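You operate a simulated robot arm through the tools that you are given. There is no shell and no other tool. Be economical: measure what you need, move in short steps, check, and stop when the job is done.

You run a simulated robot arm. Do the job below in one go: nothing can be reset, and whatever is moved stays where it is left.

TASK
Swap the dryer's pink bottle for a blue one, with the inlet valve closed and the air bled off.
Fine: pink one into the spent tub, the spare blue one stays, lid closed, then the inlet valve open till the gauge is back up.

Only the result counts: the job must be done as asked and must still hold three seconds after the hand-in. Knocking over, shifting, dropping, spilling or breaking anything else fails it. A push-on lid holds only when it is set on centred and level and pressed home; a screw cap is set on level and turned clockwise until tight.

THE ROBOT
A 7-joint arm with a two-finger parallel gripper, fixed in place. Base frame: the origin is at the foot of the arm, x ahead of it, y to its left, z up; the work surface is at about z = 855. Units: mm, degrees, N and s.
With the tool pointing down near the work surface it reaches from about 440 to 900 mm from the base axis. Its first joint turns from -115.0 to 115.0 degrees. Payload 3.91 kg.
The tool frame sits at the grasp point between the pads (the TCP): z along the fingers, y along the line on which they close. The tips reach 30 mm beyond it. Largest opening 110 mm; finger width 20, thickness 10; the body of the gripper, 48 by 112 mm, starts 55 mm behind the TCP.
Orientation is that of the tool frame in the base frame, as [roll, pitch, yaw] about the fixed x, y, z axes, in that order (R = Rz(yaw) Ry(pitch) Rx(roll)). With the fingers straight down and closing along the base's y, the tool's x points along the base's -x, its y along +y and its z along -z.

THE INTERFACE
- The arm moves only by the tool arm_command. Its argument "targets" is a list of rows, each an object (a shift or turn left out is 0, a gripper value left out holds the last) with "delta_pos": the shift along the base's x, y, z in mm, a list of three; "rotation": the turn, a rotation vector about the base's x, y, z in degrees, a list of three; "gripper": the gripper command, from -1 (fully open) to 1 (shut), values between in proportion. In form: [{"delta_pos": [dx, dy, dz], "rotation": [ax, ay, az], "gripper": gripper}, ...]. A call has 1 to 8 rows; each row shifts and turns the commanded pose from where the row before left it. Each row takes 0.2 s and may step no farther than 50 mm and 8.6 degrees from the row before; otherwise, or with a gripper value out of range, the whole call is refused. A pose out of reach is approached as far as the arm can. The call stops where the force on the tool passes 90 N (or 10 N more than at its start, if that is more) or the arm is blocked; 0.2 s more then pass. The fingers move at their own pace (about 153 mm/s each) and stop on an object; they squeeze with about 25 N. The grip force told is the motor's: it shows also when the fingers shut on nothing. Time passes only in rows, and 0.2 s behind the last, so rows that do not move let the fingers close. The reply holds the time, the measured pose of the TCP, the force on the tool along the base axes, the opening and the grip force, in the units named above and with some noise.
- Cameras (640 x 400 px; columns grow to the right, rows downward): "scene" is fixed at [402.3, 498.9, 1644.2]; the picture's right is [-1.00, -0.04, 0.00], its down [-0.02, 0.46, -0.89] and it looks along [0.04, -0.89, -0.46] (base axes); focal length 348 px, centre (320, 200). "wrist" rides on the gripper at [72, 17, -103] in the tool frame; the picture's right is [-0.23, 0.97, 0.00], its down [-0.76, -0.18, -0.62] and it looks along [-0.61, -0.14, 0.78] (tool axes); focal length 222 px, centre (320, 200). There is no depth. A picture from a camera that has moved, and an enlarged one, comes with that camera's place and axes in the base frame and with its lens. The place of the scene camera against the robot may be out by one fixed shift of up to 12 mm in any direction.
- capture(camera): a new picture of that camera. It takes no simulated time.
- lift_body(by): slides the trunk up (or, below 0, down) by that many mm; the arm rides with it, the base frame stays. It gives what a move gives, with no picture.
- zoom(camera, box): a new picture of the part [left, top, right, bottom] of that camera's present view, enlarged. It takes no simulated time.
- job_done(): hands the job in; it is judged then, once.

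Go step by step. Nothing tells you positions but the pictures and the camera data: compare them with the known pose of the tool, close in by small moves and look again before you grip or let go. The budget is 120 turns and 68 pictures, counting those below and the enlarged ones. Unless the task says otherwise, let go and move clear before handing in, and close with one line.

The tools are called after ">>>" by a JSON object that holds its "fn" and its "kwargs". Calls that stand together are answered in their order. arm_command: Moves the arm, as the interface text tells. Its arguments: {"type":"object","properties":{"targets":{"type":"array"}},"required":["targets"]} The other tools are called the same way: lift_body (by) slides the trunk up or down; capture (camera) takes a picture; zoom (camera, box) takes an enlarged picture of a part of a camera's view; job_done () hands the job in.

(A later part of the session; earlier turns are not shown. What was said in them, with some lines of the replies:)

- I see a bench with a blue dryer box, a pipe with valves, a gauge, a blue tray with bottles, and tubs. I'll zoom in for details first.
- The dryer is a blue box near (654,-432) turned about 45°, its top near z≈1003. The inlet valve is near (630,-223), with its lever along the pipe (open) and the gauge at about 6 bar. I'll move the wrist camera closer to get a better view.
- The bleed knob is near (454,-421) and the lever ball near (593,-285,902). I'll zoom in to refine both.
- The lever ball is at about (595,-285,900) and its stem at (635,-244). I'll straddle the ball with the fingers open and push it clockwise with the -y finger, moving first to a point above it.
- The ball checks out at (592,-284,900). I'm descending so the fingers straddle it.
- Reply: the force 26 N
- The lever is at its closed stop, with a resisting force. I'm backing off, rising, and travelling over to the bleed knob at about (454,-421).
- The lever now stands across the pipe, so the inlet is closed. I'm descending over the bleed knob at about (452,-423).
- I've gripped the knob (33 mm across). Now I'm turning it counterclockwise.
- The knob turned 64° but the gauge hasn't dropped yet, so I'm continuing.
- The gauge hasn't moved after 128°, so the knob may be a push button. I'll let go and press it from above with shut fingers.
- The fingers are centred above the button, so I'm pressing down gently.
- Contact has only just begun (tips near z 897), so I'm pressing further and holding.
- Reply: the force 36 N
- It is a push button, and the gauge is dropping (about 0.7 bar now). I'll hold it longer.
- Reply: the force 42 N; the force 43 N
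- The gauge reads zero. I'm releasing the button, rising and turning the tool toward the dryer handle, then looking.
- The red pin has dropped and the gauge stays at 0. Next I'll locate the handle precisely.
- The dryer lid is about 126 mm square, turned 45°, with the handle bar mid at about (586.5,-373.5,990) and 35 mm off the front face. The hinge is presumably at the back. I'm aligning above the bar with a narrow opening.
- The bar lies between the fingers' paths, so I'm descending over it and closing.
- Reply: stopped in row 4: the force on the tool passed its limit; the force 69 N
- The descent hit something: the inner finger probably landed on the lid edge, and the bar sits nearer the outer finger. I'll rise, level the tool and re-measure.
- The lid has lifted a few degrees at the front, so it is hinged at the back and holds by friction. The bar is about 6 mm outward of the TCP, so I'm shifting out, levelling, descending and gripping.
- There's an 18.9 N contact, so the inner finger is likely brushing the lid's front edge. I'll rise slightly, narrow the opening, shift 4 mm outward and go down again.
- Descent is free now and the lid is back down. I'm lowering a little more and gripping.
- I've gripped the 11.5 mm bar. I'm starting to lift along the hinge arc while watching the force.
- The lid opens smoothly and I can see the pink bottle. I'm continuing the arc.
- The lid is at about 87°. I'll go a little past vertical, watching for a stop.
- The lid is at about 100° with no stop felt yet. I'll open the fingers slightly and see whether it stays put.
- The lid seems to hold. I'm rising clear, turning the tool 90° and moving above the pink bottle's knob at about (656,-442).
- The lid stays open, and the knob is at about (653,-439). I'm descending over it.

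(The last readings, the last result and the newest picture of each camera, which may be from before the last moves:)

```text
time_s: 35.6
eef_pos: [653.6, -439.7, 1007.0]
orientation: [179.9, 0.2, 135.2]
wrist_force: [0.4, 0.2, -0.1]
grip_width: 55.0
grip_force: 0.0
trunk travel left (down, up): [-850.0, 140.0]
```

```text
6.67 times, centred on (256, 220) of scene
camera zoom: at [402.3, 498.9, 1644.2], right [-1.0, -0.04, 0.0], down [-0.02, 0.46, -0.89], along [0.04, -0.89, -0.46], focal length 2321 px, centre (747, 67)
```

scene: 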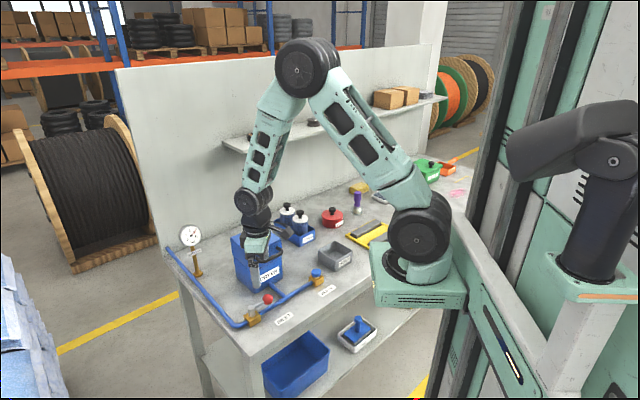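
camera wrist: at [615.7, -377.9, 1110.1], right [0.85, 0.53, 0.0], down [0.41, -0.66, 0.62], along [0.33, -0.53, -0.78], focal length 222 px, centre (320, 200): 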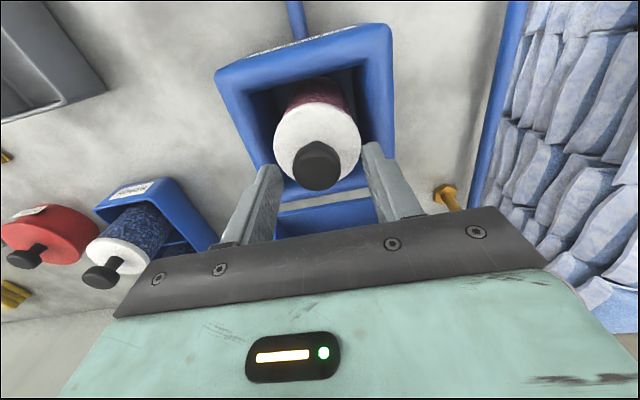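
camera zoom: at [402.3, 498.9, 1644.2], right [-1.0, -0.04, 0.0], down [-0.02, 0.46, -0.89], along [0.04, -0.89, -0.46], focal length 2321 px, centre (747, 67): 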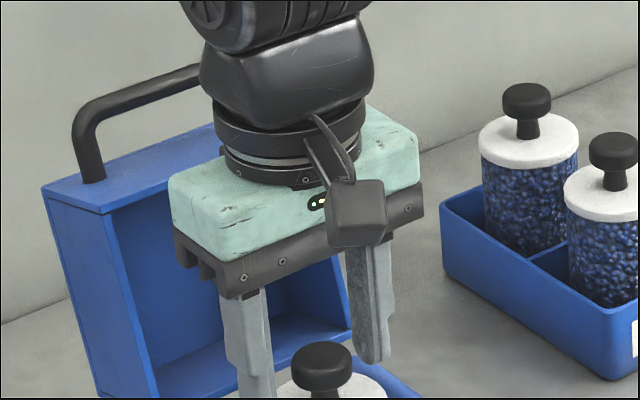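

The knob is centred between the fingers. I'm lowering slightly more and closing.

>>> {"fn": "arm_command", "kwargs": {"targets": [{"delta_pos": [0, 0, -6]}, {"delta_pos": [0, 0, -4], "gripper": 0.3}, {"gripper": 0.9}, {}, {}]}}

>>> {"fn": "capture", "kwargs": {"camera": "wrist"}}

```text
time_s: 36.8
eef_pos: [654.6, -440.5, 996.5]
orientation: [179.9, 0.1, 135.2]
wrist_force: [-0.2, -0.3, 1.6]
grip_width: 29.0
grip_force: 25.2
trunk travel left (down, up): [-850.0, 140.0]
```

```text
25 pictures are left
camera wrist: at [616.2, -377.8, 1100.2], right [0.85, 0.53, 0.0], down [0.41, -0.66, 0.62], along [0.33, -0.53, -0.78], focal length 222 px, centre (320, 200)
```

wrist: 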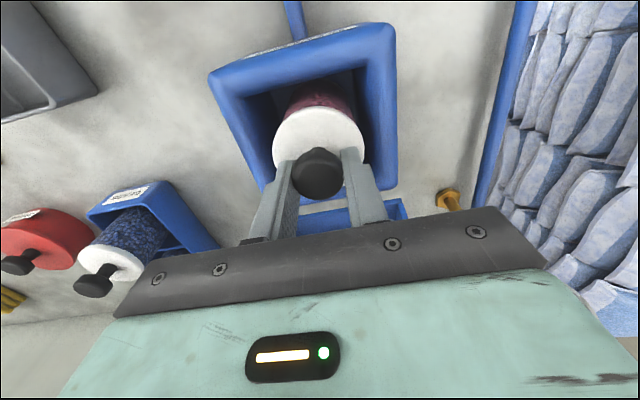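

I've gripped the knob (29 mm across). I'm lifting straight up.

>>> {"fn": "arm_command", "kwargs": {"targets": [{"delta_pos": [0, 0, 10]}, {"delta_pos": [0, 0, 20]}, {"delta_pos": [0, 0, 30]}, {"delta_pos": [0, 0, 40]}, {"delta_pos": [0, 0, 40]}, {"delta_pos": [0, 0, 20]}]}}

>>> {"fn": "capture", "kwargs": {"camera": "scene"}}

```text
time_s: 38.2
eef_pos: [653.9, -439.4, 1157.4]
orientation: [179.8, 0.2, 135.0]
wrist_force: [0.3, -0.2, -2.1]
grip_width: 29.1
grip_force: 25.3
trunk travel left (down, up): [-850.0, 140.0]
```

```text
24 pictures are left
```

scene: 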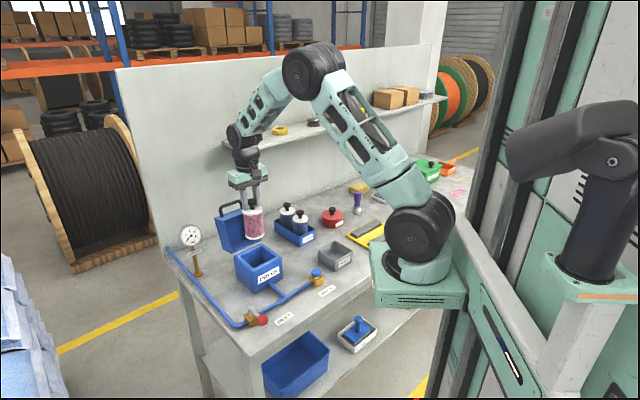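

The pink bottle hangs clear. I'm carrying it over to the spent tub at about (389,-532).

>>> {"fn": "arm_command", "kwargs": {"targets": [{"delta_pos": [-20, -7, 0]}, {"delta_pos": [-38, -13, 0]}, {"delta_pos": [-40, -14, 0]}, {"delta_pos": [-40, -14, 0]}, {"delta_pos": [-40, -14, 0]}, {"delta_pos": [-38, -13, 0]}, {"delta_pos": [-30, -11, 0]}, {"delta_pos": [-19, -7, 0]}]}}

>>> {"fn": "capture", "kwargs": {"camera": "wrist"}}

>>> {"fn": "zoom", "kwargs": {"camera": "scene", "box": [256, 160, 416, 280]}}

```text
time_s: 40.0
eef_pos: [389.7, -535.0, 1155.0]
orientation: [179.9, 0.0, 135.1]
wrist_force: [1.0, 0.1, -2.4]
grip_width: 29.3
grip_force: 25.1
trunk travel left (down, up): [-850.0, 140.0]
```

```text
23 pictures are left
camera wrist: at [351.1, -471.5, 1259.2], right [0.85, 0.53, 0.0], down [0.41, -0.66, 0.62], along [0.33, -0.53, -0.78], focal length 222 px, centre (320, 200)
```

wrist: 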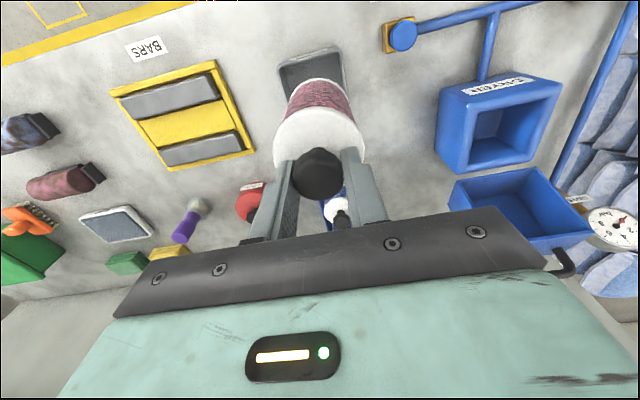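

```text
3.33 times, centred on (336, 220) of scene
camera zoom: at [402.3, 498.9, 1644.2], right [-1.0, -0.04, 0.0], down [-0.02, 0.46, -0.89], along [0.04, -0.89, -0.46], focal length 1161 px, centre (267, 133)
```

zoom: 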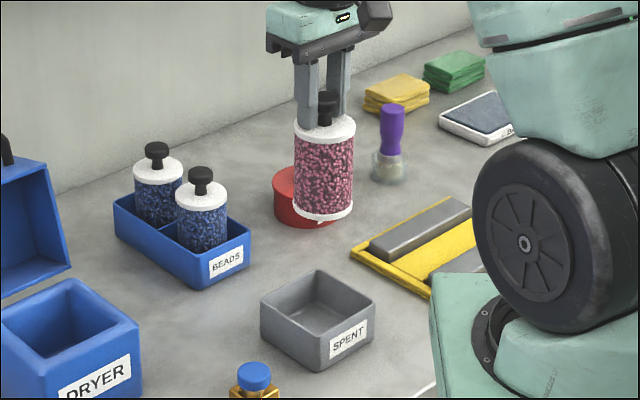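

The bottle bottom is about 133 mm below the TCP and its diameter is 62 mm. The tub's centre is near (388,-540) with its rim at z≈897, so I'm lowering to just above the rim.

>>> {"fn": "arm_command", "kwargs": {"targets": [{"delta_pos": [-1, -5, -35]}, {"delta_pos": [0, 0, -35]}, {"delta_pos": [0, 0, -30]}, {"delta_pos": [0, 0, -7]}, {}]}}

>>> {"fn": "zoom", "kwargs": {"camera": "scene", "box": [304, 200, 400, 272]}}

>>> {"fn": "zoom", "kwargs": {"camera": "wrist", "box": [220, 0, 420, 200]}}

```text
time_s: 41.2
eef_pos: [388.6, -539.9, 1048.9]
orientation: [179.9, 0.1, 135.1]
wrist_force: [0.0, 1.1, -2.3]
grip_width: 28.9
grip_force: 24.6
trunk travel left (down, up): [-850.0, 140.0]
```

```text
5.56 times, centred on (352, 236) of scene
camera zoom: at [402.3, 498.9, 1644.2], right [-1.0, -0.04, 0.0], down [-0.02, 0.46, -0.89], along [0.04, -0.89, -0.46], focal length 1934 px, centre (142, 0)
```

zoom: 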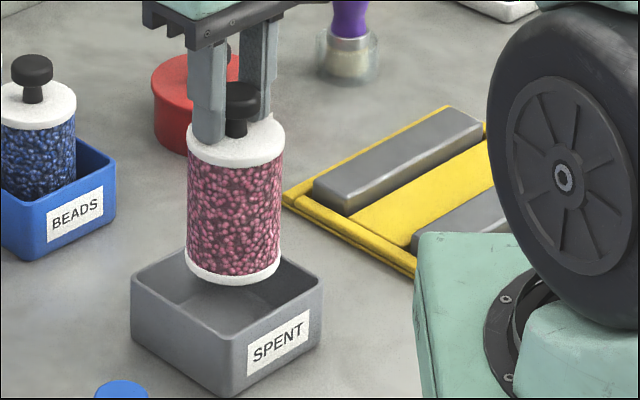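

```text
2.00 times, centred on (320, 100) of wrist
camera zoom: at [350.3, -476.2, 1152.1], right [0.85, 0.53, 0.0], down [0.41, -0.66, 0.62], along [0.33, -0.53, -0.78], focal length 444 px, centre (320, 400)
```

zoom: 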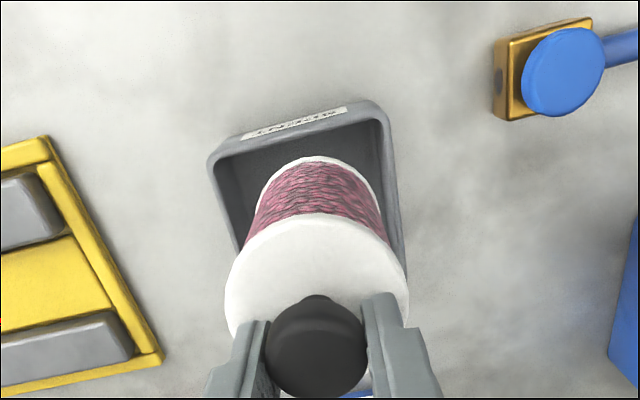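

Comparing both views, the tub centre is about 3 mm in +x and 5 mm in -y from the bottle. I'm correcting and lowering into the tub.

>>> {"fn": "arm_command", "kwargs": {"targets": [{"delta_pos": [3.2, -5.2, 0]}, {"delta_pos": [0, 0, -12]}, {"delta_pos": [0, 0, -12]}, {"delta_pos": [0, 0, -10]}]}}

>>> {"fn": "zoom", "kwargs": {"camera": "scene", "box": [304, 200, 400, 272]}}

```text
time_s: 42.2
eef_pos: [391.8, -544.4, 1015.0]
orientation: [179.9, 0.1, 135.1]
wrist_force: [-0.2, 0.1, -2.4]
grip_width: 29.2
grip_force: 25.1
trunk travel left (down, up): [-850.0, 140.0]
```

```text
5.56 times, centred on (352, 236) of scene
camera zoom: at [402.3, 498.9, 1644.2], right [-1.0, -0.04, 0.0], down [-0.02, 0.46, -0.89], along [0.04, -0.89, -0.46], focal length 1934 px, centre (142, 0)
```

zoom: 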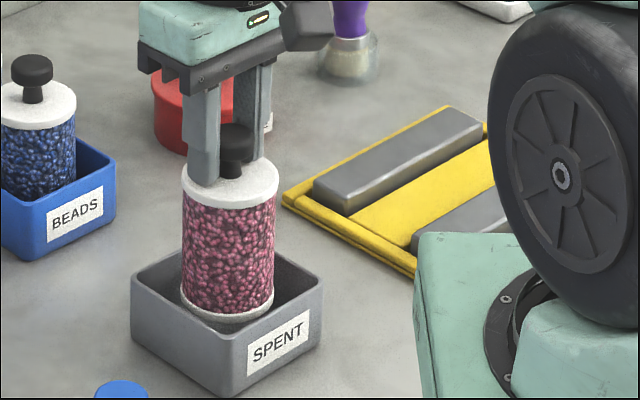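

It sits centred inside the tub. I'm lowering to contact.

>>> {"fn": "arm_command", "kwargs": {"targets": [{"delta_pos": [0, 0, -6]}, {"delta_pos": [0, 0, -5]}, {"delta_pos": [0, 0, -4]}, {"delta_pos": [0, 0, -3]}]}}

```text
time_s: 43.2
eef_pos: [392.0, -544.4, 997.1]
orientation: [180.0, 0.1, 135.1]
wrist_force: [-0.3, -0.9, -2.4]
grip_width: 29.1
grip_force: 25.3
trunk travel left (down, up): [-850.0, 140.0]
```

>>> {"fn": "arm_command", "kwargs": {"targets": [{"delta_pos": [0, 0, -3]}, {"delta_pos": [0, 0, -2]}, {"delta_pos": [0, 0, -2]}]}}

```text
time_s: 44.0
eef_pos: [391.4, -543.7, 990.8]
orientation: [180.0, 0.1, 135.1]
wrist_force: [-0.5, -0.7, -1.8]
grip_width: 29.1
grip_force: 25.5
trunk travel left (down, up): [-850.0, 140.0]
```

>>> {"fn": "arm_command", "kwargs": {"targets": [{"delta_pos": [0, 0, -2]}, {"delta_pos": [0, 0, -1]}]}}

```text
time_s: 44.6
eef_pos: [392.2, -544.5, 986.4]
orientation: [179.9, 0.1, 135.1]
wrist_force: [0.1, -0.3, -1.8]
grip_width: 29.1
grip_force: 25.2
trunk travel left (down, up): [-850.0, 140.0]
```

>>> {"fn": "arm_command", "kwargs": {"targets": [{"delta_pos": [0, 0, -2]}, {"delta_pos": [0, 0, -2]}]}}

>>> {"fn": "zoom", "kwargs": {"camera": "scene", "box": [304, 200, 400, 272]}}

```text
time_s: 45.2
eef_pos: [391.0, -544.4, 983.1]
orientation: [180.0, 0.1, 135.1]
wrist_force: [0.4, 0.4, -2.5]
grip_width: 29.1
grip_force: 24.3
trunk travel left (down, up): [-850.0, 140.0]
```

```text
5.56 times, centred on (352, 236) of scene
camera zoom: at [402.3, 498.9, 1644.2], right [-1.0, -0.04, 0.0], down [-0.02, 0.46, -0.89], along [0.04, -0.89, -0.46], focal length 1934 px, centre (142, 0)
```

zoom: 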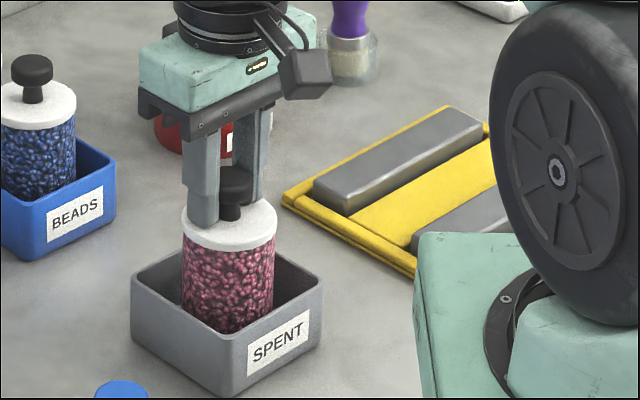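

>>> {"fn": "arm_command", "kwargs": {"targets": [{"delta_pos": [0, 0, -2]}, {"delta_pos": [0, 0, -2]}, {"delta_pos": [0, 0, -1]}]}}

```text
time_s: 46.0
eef_pos: [391.7, -543.9, 982.1]
orientation: [180.0, 0.5, 135.0]
wrist_force: [-0.1, 5.3, 39.5]
grip_width: 29.2
grip_force: 25.1
trunk travel left (down, up): [-850.0, 140.0]
```

Contact: the bottle rests on the tub floor at TCP z≈982. I'm relieving the pressure, releasing and rising.

>>> {"fn": "arm_command", "kwargs": {"targets": [{"delta_pos": [0, 0, 4]}, {"gripper": 0.3}, {"gripper": 0}, {}, {"delta_pos": [0, 0, 30]}, {"delta_pos": [0, 0, 45]}, {"delta_pos": [0, 0, 45]}, {"delta_pos": [0, 0, 40]}]}}

>>> {"fn": "capture", "kwargs": {"camera": "wrist"}}

>>> {"fn": "zoom", "kwargs": {"camera": "scene", "box": [256, 180, 384, 276]}}

```text
time_s: 47.8
eef_pos: [392.7, -542.5, 1143.1]
orientation: [179.9, 0.0, 135.1]
wrist_force: [0.4, -0.6, -0.7]
grip_width: 55.0
grip_force: 0.1
trunk travel left (down, up): [-850.0, 140.0]
```

```text
17 pictures are left
camera wrist: at [353.3, -480.0, 1246.3], right [0.85, 0.53, 0.0], down [0.41, -0.66, 0.62], along [0.33, -0.53, -0.78], focal length 222 px, centre (320, 200)
```

wrist: 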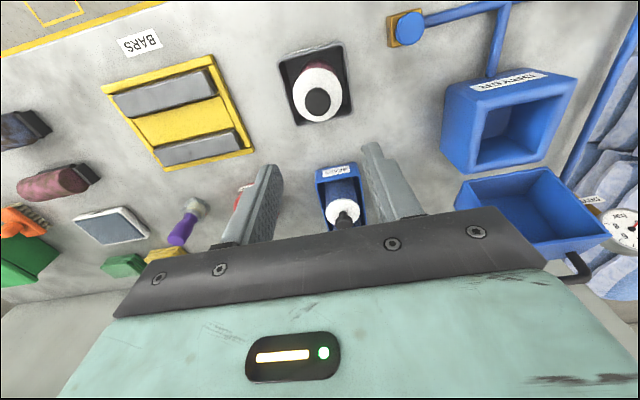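

```text
4.17 times, centred on (320, 228) of scene
camera zoom: at [402.3, 498.9, 1644.2], right [-1.0, -0.04, 0.0], down [-0.02, 0.46, -0.89], along [0.04, -0.89, -0.46], focal length 1451 px, centre (320, 83)
```

zoom: 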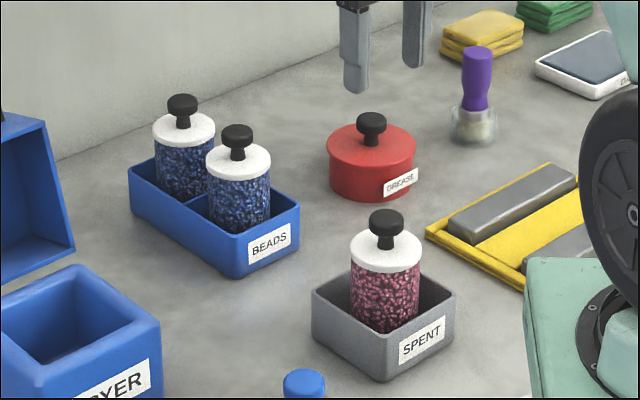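

Pink stands upright in the tub. Now I'm moving above the nearer blue bottle at about (528,-672).

>>> {"fn": "arm_command", "kwargs": {"targets": [{"delta_pos": [33, -32, -10]}, {"delta_pos": [34, -32.5, -10]}, {"delta_pos": [34, -32.5, -10]}, {"delta_pos": [34, -32.5, -10]}]}}

>>> {"fn": "capture", "kwargs": {"camera": "wrist"}}

```text
time_s: 48.8
eef_pos: [525.3, -671.9, 1104.3]
orientation: [179.9, 0.0, 135.1]
wrist_force: [-0.9, -0.3, 0.8]
grip_width: 55.0
grip_force: 0.0
trunk travel left (down, up): [-850.0, 140.0]
```

```text
15 pictures are left
camera wrist: at [487.7, -609.8, 1206.2], right [0.85, 0.53, 0.0], down [0.41, -0.66, 0.62], along [0.33, -0.53, -0.78], focal length 222 px, centre (320, 200)
```

wrist: 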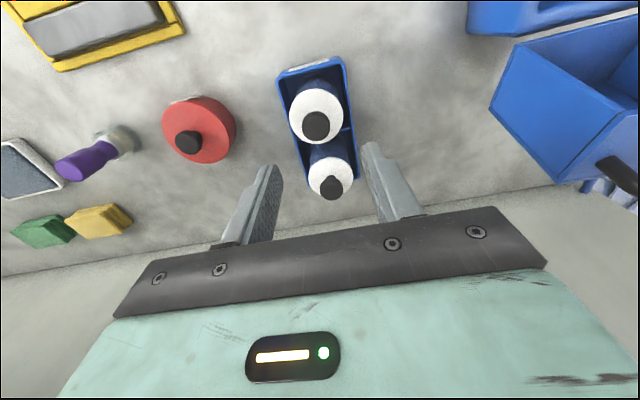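

The near blue knob is at about (527,-681). I'm shifting and descending.

>>> {"fn": "arm_command", "kwargs": {"targets": [{"delta_pos": [1.7, -9, -40]}, {"delta_pos": [0, 0, -40]}, {"delta_pos": [0, 0, -25]}]}}

>>> {"fn": "capture", "kwargs": {"camera": "wrist"}}

```text
time_s: 49.6
eef_pos: [527.6, -682.1, 997.7]
orientation: [179.9, 0.2, 135.1]
wrist_force: [-0.9, -0.2, -0.4]
grip_width: 54.8
grip_force: 0.0
trunk travel left (down, up): [-850.0, 140.0]
```

```text
14 pictures are left
camera wrist: at [488.7, -619.8, 1100.8], right [0.85, 0.53, 0.0], down [0.41, -0.66, 0.63], along [0.33, -0.53, -0.78], focal length 222 px, centre (320, 200)
```

wrist: 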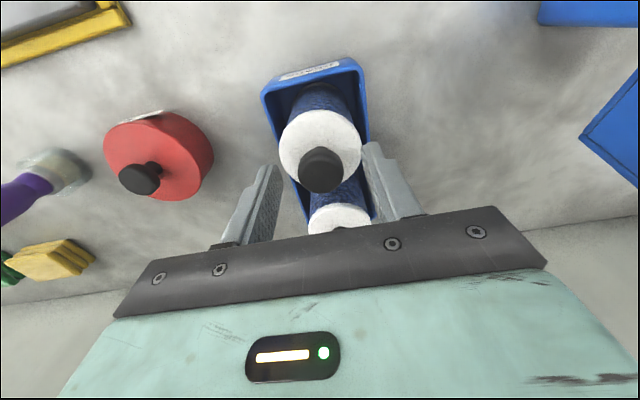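

I'm making a small correction, then lowering and gripping.

>>> {"fn": "arm_command", "kwargs": {"targets": [{"delta_pos": [3, 1, -3]}, {"delta_pos": [0, 0, -3], "gripper": 0.3}, {"gripper": 0.9}, {}, {}]}}

>>> {"fn": "capture", "kwargs": {"camera": "wrist"}}

```text
time_s: 50.8
eef_pos: [531.3, -682.9, 990.2]
orientation: [179.9, 0.1, 135.2]
wrist_force: [-0.8, 0.6, 0.9]
grip_width: 28.8
grip_force: 24.7
trunk travel left (down, up): [-850.0, 140.0]
```

```text
13 pictures are left
camera wrist: at [492.5, -618.9, 1094.8], right [0.85, 0.53, 0.0], down [0.41, -0.66, 0.62], along [0.33, -0.53, -0.78], focal length 222 px, centre (320, 200)
```

wrist: 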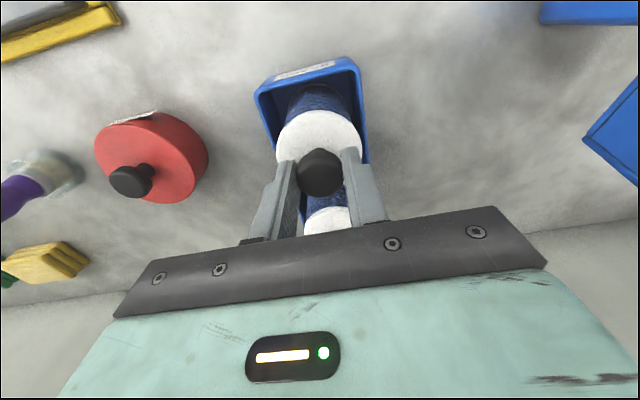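

The grip matches the pink one. I'm lifting the blue bottle straight up.

>>> {"fn": "arm_command", "kwargs": {"targets": [{"delta_pos": [0, 0, 10]}, {"delta_pos": [0, 0, 20]}, {"delta_pos": [0, 0, 35]}, {"delta_pos": [0, 0, 40]}, {"delta_pos": [0, 0, 40]}, {"delta_pos": [0, 0, 25]}]}}

>>> {"fn": "zoom", "kwargs": {"camera": "scene", "box": [200, 150, 392, 270]}}

```text
time_s: 52.2
eef_pos: [532.7, -681.2, 1162.5]
orientation: [179.9, 0.1, 135.1]
wrist_force: [0.7, -0.7, -2.4]
grip_width: 29.0
grip_force: 25.4
trunk travel left (down, up): [-850.0, 140.0]
```

```text
3.33 times, centred on (296, 210) of scene
camera zoom: at [402.3, 498.9, 1644.2], right [-1.0, -0.04, 0.0], down [-0.02, 0.46, -0.89], along [0.04, -0.89, -0.46], focal length 1161 px, centre (400, 167)
```

zoom: 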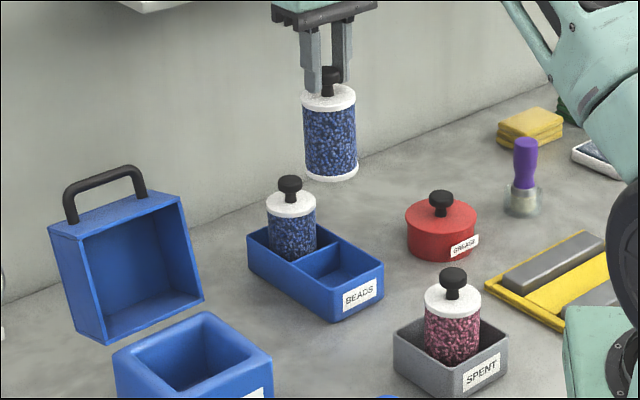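

I'm first moving away from the wall, then along to a point above the dryer, clear of the open lid.

>>> {"fn": "arm_command", "kwargs": {"targets": [{"delta_pos": [-29.5, 29.5, 0]}, {"delta_pos": [-29.5, 29.5, 0]}, {"delta_pos": [30, 30, 0]}, {"delta_pos": [30, 30, 0]}, {"delta_pos": [30, 30, 0]}, {"delta_pos": [30, 30, 0]}, {"delta_pos": [30, 30, 0]}, {"delta_pos": [30.4, 31, 0]}]}}

>>> {"fn": "arm_command", "kwargs": {"targets": [{}, {}]}}

```text
time_s: 54.0
eef_pos: [652.8, -442.5, 1161.4]
orientation: [179.9, 0.0, 135.0]
wrist_force: [-0.5, -0.8, -2.8]
grip_width: 29.0
grip_force: 25.1
trunk travel left (down, up): [-850.0, 140.0]
```

```text
time_s: 54.6
eef_pos: [654.1, -441.2, 1160.5]
orientation: [179.8, 0.1, 135.1]
wrist_force: [0.2, 0.4, -2.6]
grip_width: 29.2
grip_force: 24.9
trunk travel left (down, up): [-850.0, 140.0]
```

I'm above the dryer. Lowering to just over the rim to check alignment.

>>> {"fn": "arm_command", "kwargs": {"targets": [{"delta_pos": [0, 1, -35]}, {"delta_pos": [0, 0, -35]}, {"delta_pos": [0, 0, -17]}, {}]}}

>>> {"fn": "zoom", "kwargs": {"camera": "wrist", "box": [200, 0, 440, 150]}}

>>> {"fn": "zoom", "kwargs": {"camera": "scene", "box": [208, 210, 304, 282]}}

```text
time_s: 55.6
eef_pos: [653.9, -440.5, 1073.8]
orientation: [179.9, 0.2, 135.1]
wrist_force: [-0.1, -0.3, -1.8]
grip_width: 28.8
grip_force: 24.9
trunk travel left (down, up): [-850.0, 140.0]
```

```text
2.67 times, centred on (320, 75) of wrist
camera zoom: at [614.8, -377.3, 1178.1], right [0.85, 0.53, 0.0], down [0.41, -0.66, 0.62], along [0.33, -0.53, -0.78], focal length 592 px, centre (320, 533)
```

zoom: 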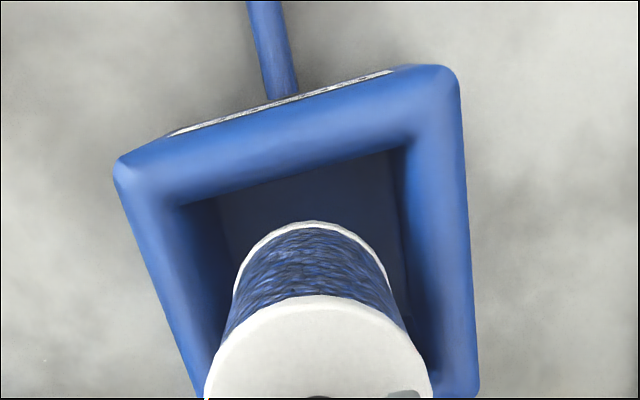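

```text
5.56 times, centred on (256, 246) of scene
camera zoom: at [402.3, 498.9, 1644.2], right [-1.0, -0.04, 0.0], down [-0.02, 0.46, -0.89], along [0.04, -0.89, -0.46], focal length 1934 px, centre (676, -56)
```

zoom: 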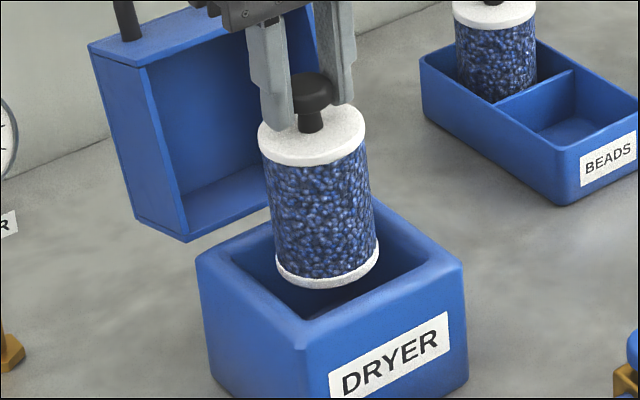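

It's aligned with the well. I'm lowering it in.

>>> {"fn": "arm_command", "kwargs": {"targets": [{"delta_pos": [0, 0, -20]}, {"delta_pos": [0, 0, -20]}, {"delta_pos": [0, 0, -15]}, {"delta_pos": [0, 0, -12]}, {"delta_pos": [0, 0, -5]}]}}

```text
time_s: 56.8
eef_pos: [653.0, -441.6, 1004.3]
orientation: [-180.0, 0.4, 135.0]
wrist_force: [-6.2, -2.7, 21.4]
grip_width: 29.2
grip_force: 25.0
trunk travel left (down, up): [-850.0, 140.0]
```

There's contact at 1004, a bit above the expected 997. I'll compare with how the pink bottle sat.

>>> {"fn": "zoom", "kwargs": {"camera": "scene", "box": [160, 180, 352, 300]}}

>>> {"fn": "capture", "kwargs": {"camera": "wrist"}}

```text
3.33 times, centred on (256, 240) of scene
camera zoom: at [402.3, 498.9, 1644.2], right [-1.0, -0.04, 0.0], down [-0.02, 0.46, -0.89], along [0.04, -0.89, -0.46], focal length 1161 px, centre (533, 67)
```

zoom: 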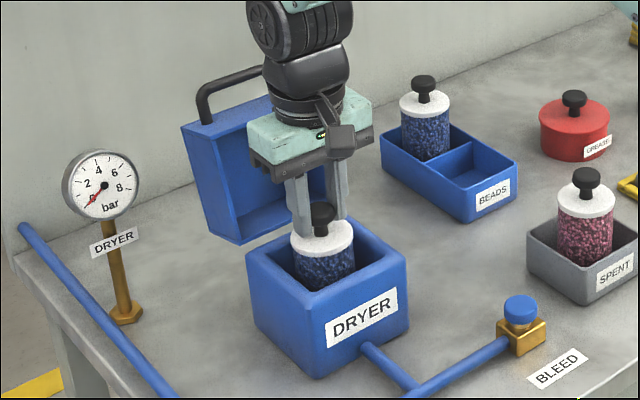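

```text
8 pictures are left
camera wrist: at [613.6, -378.5, 1108.6], right [0.85, 0.53, 0.0], down [0.41, -0.66, 0.63], along [0.33, -0.53, -0.78], focal length 222 px, centre (320, 200)
```

wrist: 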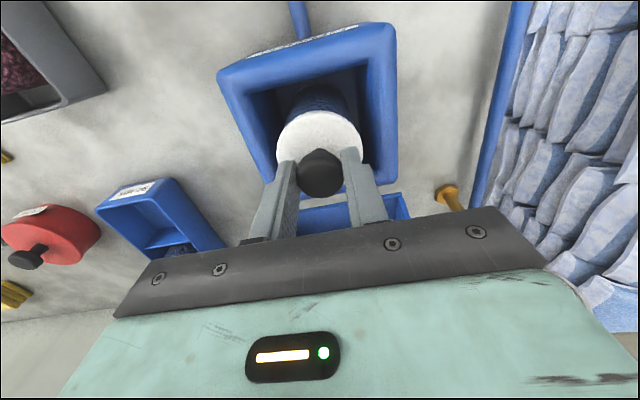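

The bottle sits about 5 mm high at the same lateral place, so it's probably catching on a seat edge. The side force points to -t, so I'll lift slightly, shift 2 mm that way and lower again.

>>> {"fn": "arm_command", "kwargs": {"targets": [{"delta_pos": [0, 0, 6]}, {"delta_pos": [-1.5, -1.5, 0]}, {"delta_pos": [0, 0, -4]}, {"delta_pos": [0, 0, -3]}, {"delta_pos": [0, 0, -1]}]}}

```text
time_s: 58.0
eef_pos: [650.9, -443.2, 1002.6]
orientation: [179.9, 0.3, 135.2]
wrist_force: [-5.9, 0.7, 21.2]
grip_width: 29.3
grip_force: 25.0
trunk travel left (down, up): [-850.0, 140.0]
```

Contact height is about the same. I'll test at +n 3.5 mm; if the height doesn't change, it's the floor.

>>> {"fn": "arm_command", "kwargs": {"targets": [{"delta_pos": [0, 0, 6]}, {"delta_pos": [-1.5, 3.5, 0]}, {"delta_pos": [0, 0, -4]}, {"delta_pos": [0, 0, -3]}, {"delta_pos": [0, 0, -1]}]}}

>>> {"fn": "arm_command", "kwargs": {"targets": [{"delta_pos": [0, 0, -2]}, {}]}}

```text
time_s: 59.2
eef_pos: [651.5, -437.9, 999.8]
orientation: [179.9, 0.3, 135.1]
wrist_force: [-3.9, 3.1, 21.5]
grip_width: 29.1
grip_force: 24.8
trunk travel left (down, up): [-850.0, 140.0]
```

```text
time_s: 59.8
eef_pos: [649.8, -438.0, 997.6]
orientation: [179.8, 0.1, 135.1]
wrist_force: [-1.5, 1.9, 21.9]
grip_width: 28.9
grip_force: 24.6
trunk travel left (down, up): [-850.0, 140.0]
```

The force holds at ~21 N while it goes down, so the knob may be sliding in the grip while the bottle is seated. One look to judge.

>>> {"fn": "capture", "kwargs": {"camera": "wrist"}}

```text
7 pictures are left
camera wrist: at [611.1, -375.5, 1101.0], right [0.85, 0.53, 0.0], down [0.41, -0.66, 0.63], along [0.33, -0.53, -0.78], focal length 222 px, centre (320, 200)
```

wrist: 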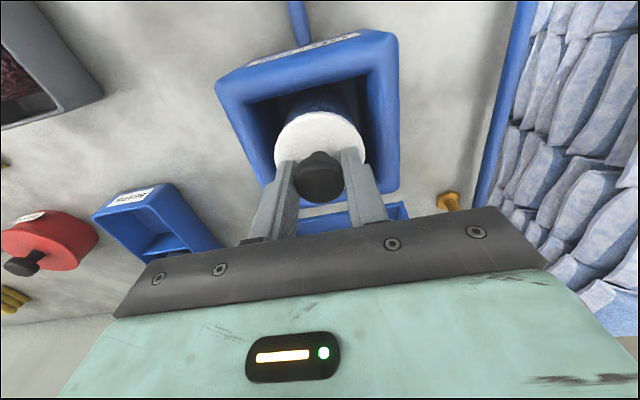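

Relative to the dryer rim, the cap sits just as the pink one did, so the bottle is seated and only the grip slid. I'm releasing and rising, then swinging back toward the lid handle.

>>> {"fn": "arm_command", "kwargs": {"targets": [{"delta_pos": [0, 0, 4]}, {"gripper": 0.3}, {"gripper": 0}, {}, {"delta_pos": [0, 0, 25]}, {"delta_pos": [0, 0, 45]}, {"delta_pos": [0, 0, 45]}, {"delta_pos": [0, 0, 45]}]}}

>>> {"fn": "zoom", "kwargs": {"camera": "scene", "box": [160, 180, 352, 300]}}

```text
time_s: 61.6
eef_pos: [650.4, -438.0, 1160.2]
orientation: [179.9, 0.1, 135.1]
wrist_force: [0.7, 0.1, -1.1]
grip_width: 55.1
grip_force: 0.0
trunk travel left (down, up): [-850.0, 140.0]
```

```text
3.33 times, centred on (256, 240) of scene
camera zoom: at [402.3, 498.9, 1644.2], right [-1.0, -0.04, 0.0], down [-0.02, 0.46, -0.89], along [0.04, -0.89, -0.46], focal length 1161 px, centre (533, 67)
```

zoom: 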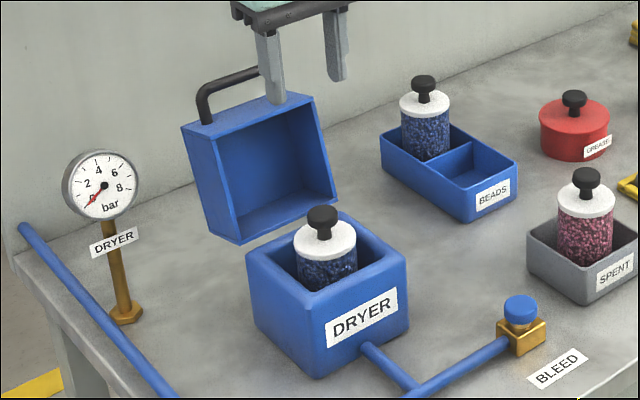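

The blue bottle stands properly. I'm going back above the handle, turning the tool to -135° to grip the bar where I left it (753,-540).

>>> {"fn": "arm_command", "kwargs": {"targets": [{"delta_pos": [0, 0, 40], "rotation": [0, 0, 7.5]}, {"rotation": [0, 0, 7.5]}, {"rotation": [0, 0, 7.5], "delta_pos": [12, -12, 0]}, {"rotation": [0, 0, 7.5], "delta_pos": [15, -15, 0]}, {"rotation": [0, 0, 7.5], "delta_pos": [15, -15, 0]}, {"rotation": [0, 0, 7.5], "delta_pos": [15, -15, 0]}, {"rotation": [0, 0, 7.5], "delta_pos": [15, -15, 0]}, {"rotation": [0, 0, 7.5], "delta_pos": [15, -15, 0]}]}}

>>> {"fn": "arm_command", "kwargs": {"targets": [{"rotation": [0, 0, 7.5], "delta_pos": [15, -15, 0], "gripper": 0.45}, {"rotation": [0, 0, 7.5]}, {"rotation": [0, 0, 7.5]}, {"rotation": [0, 0, 7.3]}, {}]}}

```text
time_s: 63.4
eef_pos: [736.4, -525.5, 1200.4]
orientation: [179.9, 0.1, -164.8]
wrist_force: [0.6, -0.3, -0.1]
grip_width: 54.9
grip_force: 0.1
trunk travel left (down, up): [-850.0, 140.0]
```

```text
time_s: 64.6
eef_pos: [751.8, -540.9, 1199.9]
orientation: [179.9, 0.1, -135.0]
wrist_force: [0.4, 0.7, 0.4]
grip_width: 30.1
grip_force: 0.1
trunk travel left (down, up): [-850.0, 140.0]
```

>>> {"fn": "arm_command", "kwargs": {"targets": [{"delta_pos": [1, 1.2, -45]}, {"delta_pos": [0, 0, -30]}, {"delta_pos": [0, 0, -14]}, {"delta_pos": [0, 0, -10]}, {"gripper": 0.9}, {}, {}]}}

```text
time_s: 66.2
eef_pos: [752.0, -540.1, 1102.6]
orientation: [-179.9, 0.2, -135.0]
wrist_force: [3.8, -4.2, 3.6]
grip_width: 11.6
grip_force: 45.3
trunk travel left (down, up): [-850.0, 140.0]
```

I've gripped the bar again. Reversing the arc to close the lid.

>>> {"fn": "arm_command", "kwargs": {"targets": [{"delta_pos": [-10, 10, 6.2]}, {"delta_pos": [-15.8, 15.8, 7.3]}, {"delta_pos": [-16.4, 16.4, 4.1]}, {"delta_pos": [-16.7, 16.7, 0.8]}, {"delta_pos": [-16.5, 16.5, -2.5]}, {"delta_pos": [-16.2, 16.2, -5.7]}, {"delta_pos": [-15.5, 15.5, -8.8]}]}}

>>> {"fn": "arm_command", "kwargs": {"targets": [{"delta_pos": [-14.4, 14.4, -11.8]}, {"delta_pos": [-13.2, 13.2, -14.5]}, {"delta_pos": [-11.6, 11.6, -17]}, {"delta_pos": [-9.8, 9.8, -19]}]}}

```text
time_s: 67.8
eef_pos: [643.5, -431.3, 1102.4]
orientation: [179.7, 0.1, -135.1]
wrist_force: [-5.5, -1.6, 4.6]
grip_width: 11.6
grip_force: 45.1
trunk travel left (down, up): [-850.0, 140.0]
```

```text
time_s: 68.8
eef_pos: [597.7, -382.8, 1039.6]
orientation: [179.8, 0.0, -135.1]
wrist_force: [3.7, -6.3, -5.1]
grip_width: 11.7
grip_force: 44.9
trunk travel left (down, up): [-850.0, 140.0]
```

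>>> {"fn": "arm_command", "kwargs": {"targets": [{"delta_pos": [-7.8, 7.8, -20.9]}, {"delta_pos": [-4, 4, -15]}, {"delta_pos": [-1.2, 1.2, -4.9]}, {"delta_pos": [0, 0, -3]}]}}

>>> {"fn": "zoom", "kwargs": {"camera": "scene", "box": [160, 210, 350, 330]}}

```text
time_s: 69.8
eef_pos: [586.0, -370.8, 999.1]
orientation: [-179.7, 0.2, -135.2]
wrist_force: [9.4, -12.7, 40.2]
grip_width: 12.1
grip_force: 44.3
trunk travel left (down, up): [-850.0, 140.0]
```

```text
3.33 times, centred on (255, 270) of scene
camera zoom: at [402.3, 498.9, 1644.2], right [-1.0, -0.04, 0.0], down [-0.02, 0.46, -0.89], along [0.04, -0.89, -0.46], focal length 1161 px, centre (537, -33)
```

zoom: 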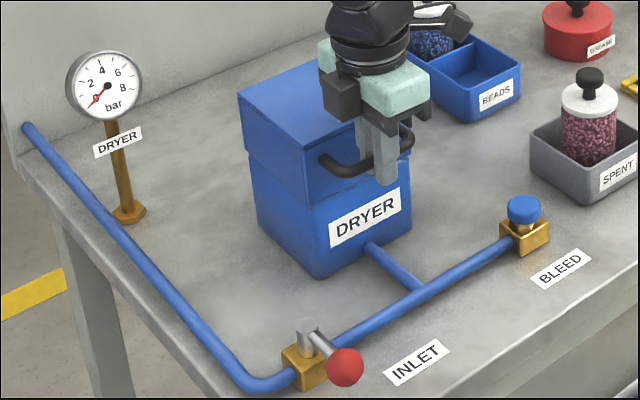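

The lid is down with the pin low and the gauge at 0. I'm releasing the handle, rising straight up and going to the lever's front side with shut fingers.

>>> {"fn": "arm_command", "kwargs": {"targets": [{"delta_pos": [0, 0, 3]}, {"gripper": 0.52}, {}, {"delta_pos": [0, 0, 15]}, {"delta_pos": [0, 0, 20]}, {"delta_pos": [0, 0, 35]}]}}

>>> {"fn": "arm_command", "kwargs": {"targets": [{"delta_pos": [0, 34, 0], "rotation": [0, 0, -7.5], "gripper": 1}, {"delta_pos": [1, 34, 0], "rotation": [0, 0, -7.5]}, {"delta_pos": [1, 34, 0], "rotation": [0, 0, -7.5]}, {"delta_pos": [1, 34, 0], "rotation": [0, 0, -7.5]}, {"delta_pos": [1, 34, 0], "rotation": [0, 0, -7.5]}, {"delta_pos": [0, 34, 0], "rotation": [0, 0, -7.5]}]}}

>>> {"fn": "capture", "kwargs": {"camera": "wrist"}}

```text
time_s: 71.2
eef_pos: [584.2, -369.4, 1069.7]
orientation: [180.0, 0.1, -135.0]
wrist_force: [0.5, -0.2, -0.5]
grip_width: 26.4
grip_force: 0.1
trunk travel left (down, up): [-850.0, 140.0]
```

```text
time_s: 72.6
eef_pos: [587.6, -167.4, 1067.8]
orientation: [179.8, 0.1, 179.6]
wrist_force: [0.7, 0.2, -0.8]
grip_width: 0.0
grip_force: 25.2
trunk travel left (down, up): [-850.0, 140.0]
```

```text
4 pictures are left
camera wrist: at [516.2, -150.3, 1172.0], right [0.23, 0.97, 0.0], down [0.76, -0.18, 0.62], along [0.61, -0.14, -0.78], focal length 222 px, centre (320, 200)
```

wrist: 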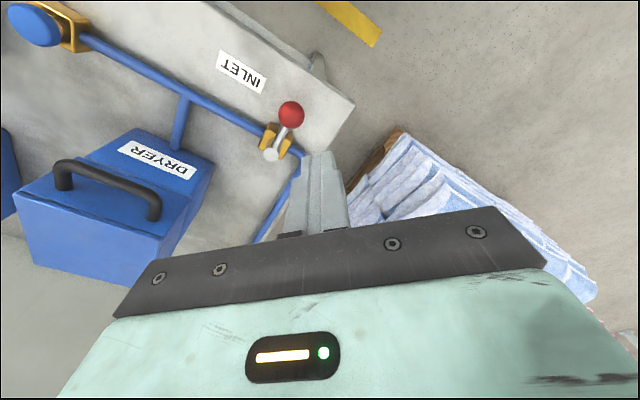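

The ball is at (593,-203) as expected. I'm lowering on its +y side and pushing the lever back along the arc.

>>> {"fn": "arm_command", "kwargs": {"targets": [{"delta_pos": [2, 2, -45]}, {"delta_pos": [0, 0, -45]}, {"delta_pos": [0, 0, -40]}, {"delta_pos": [0, 0, -22]}]}}

>>> {"fn": "arm_command", "kwargs": {"targets": [{"delta_pos": [-3, -12, 0]}, {"delta_pos": [-3, -12, 0]}, {"delta_pos": [-5, -13, 0]}, {"delta_pos": [-2, -15, 0]}, {"delta_pos": [1, -15, 0]}, {"delta_pos": [4, -14, 0]}, {"delta_pos": [5, -12, 0]}, {"delta_pos": [2, -4, 0]}]}}

>>> {"fn": "zoom", "kwargs": {"camera": "scene", "box": [160, 210, 350, 330]}}

```text
time_s: 73.6
eef_pos: [590.4, -164.2, 916.6]
orientation: [179.9, 0.2, -180.0]
wrist_force: [0.2, -0.4, 0.0]
grip_width: 0.0
grip_force: 24.8
trunk travel left (down, up): [-850.0, 140.0]
```

```text
time_s: 75.4
eef_pos: [587.7, -260.1, 918.4]
orientation: [179.8, 0.1, 180.0]
wrist_force: [-2.3, 8.9, 3.3]
grip_width: 0.1
grip_force: 25.2
trunk travel left (down, up): [-850.0, 140.0]
```

```text
3.33 times, centred on (255, 270) of scene
camera zoom: at [402.3, 498.9, 1644.2], right [-1.0, -0.04, 0.0], down [-0.02, 0.46, -0.89], along [0.04, -0.89, -0.46], focal length 1161 px, centre (537, -33)
```

zoom: 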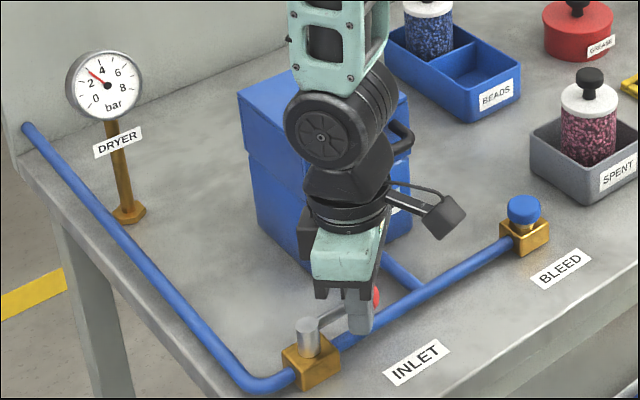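

The gauge is rising (about 2.5 bar). I'm pushing gently to the open stop and waiting.

>>> {"fn": "arm_command", "kwargs": {"targets": [{"delta_pos": [1, -3, 0]}, {"delta_pos": [1, -2, 0]}, {}, {}, {}, {}, {}, {}]}}

```text
time_s: 77.2
eef_pos: [590.0, -261.1, 918.1]
orientation: [179.5, 0.0, -179.9]
wrist_force: [-10.6, 43.9, -6.6]
grip_width: 0.0
grip_force: 25.6
trunk travel left (down, up): [-850.0, 140.0]
```

The stop is reached (44 N). I'm backing off, rising clear, waiting and checking.

>>> {"fn": "arm_command", "kwargs": {"targets": [{"delta_pos": [-3, 14, 0]}, {"delta_pos": [0, 0, 45]}, {"delta_pos": [0, 0, 45]}, {"delta_pos": [0, 30, 40]}, {"delta_pos": [-20, 40, 10]}, {"delta_pos": [-20, 40, 0]}, {"delta_pos": [-20, 40, 0]}, {"delta_pos": [-20, 40, 0]}]}}

>>> {"fn": "arm_command", "kwargs": {"targets": [{}, {}, {}, {}, {}, {}, {}, {}]}}

>>> {"fn": "zoom", "kwargs": {"camera": "scene", "box": [160, 210, 350, 330]}}

```text
time_s: 79.0
eef_pos: [507.7, -60.8, 1057.3]
orientation: [179.9, 0.2, 179.8]
wrist_force: [-0.6, 0.2, -0.4]
grip_width: 0.0
grip_force: 24.5
trunk travel left (down, up): [-850.0, 140.0]
```

```text
time_s: 80.8
eef_pos: [507.3, -61.5, 1056.8]
orientation: [180.0, 0.1, 179.9]
wrist_force: [1.0, -0.4, -1.2]
grip_width: 0.2
grip_force: 24.9
trunk travel left (down, up): [-850.0, 140.0]
```

```text
3.33 times, centred on (255, 270) of scene
camera zoom: at [402.3, 498.9, 1644.2], right [-1.0, -0.04, 0.0], down [-0.02, 0.46, -0.89], along [0.04, -0.89, -0.46], focal length 1161 px, centre (537, -33)
```

zoom: 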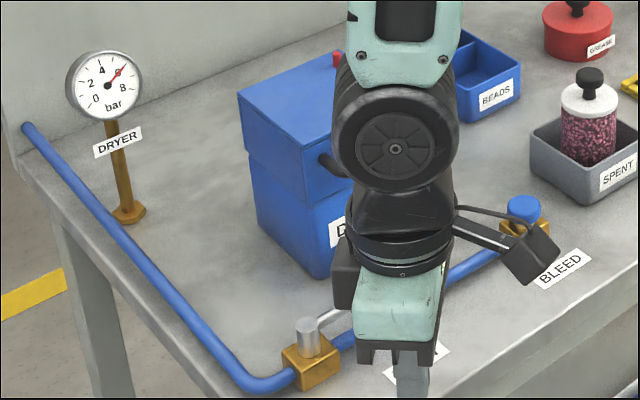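

The gauge is back at 6 bar, the red pin is up, the lid is closed and the lever is open. The arm is clear, so I'm handing in.

>>> {"fn": "job_done", "kwargs": {}}

```text
The job is handed in.
```

The dryer now holds a blue bottle: I swapped it with the inlet closed and the air bled to zero. The pink bottle is in the spent tub and the spare blue one is untouched. The lid is closed, the inlet is open again, and the gauge is back at 6 bar.
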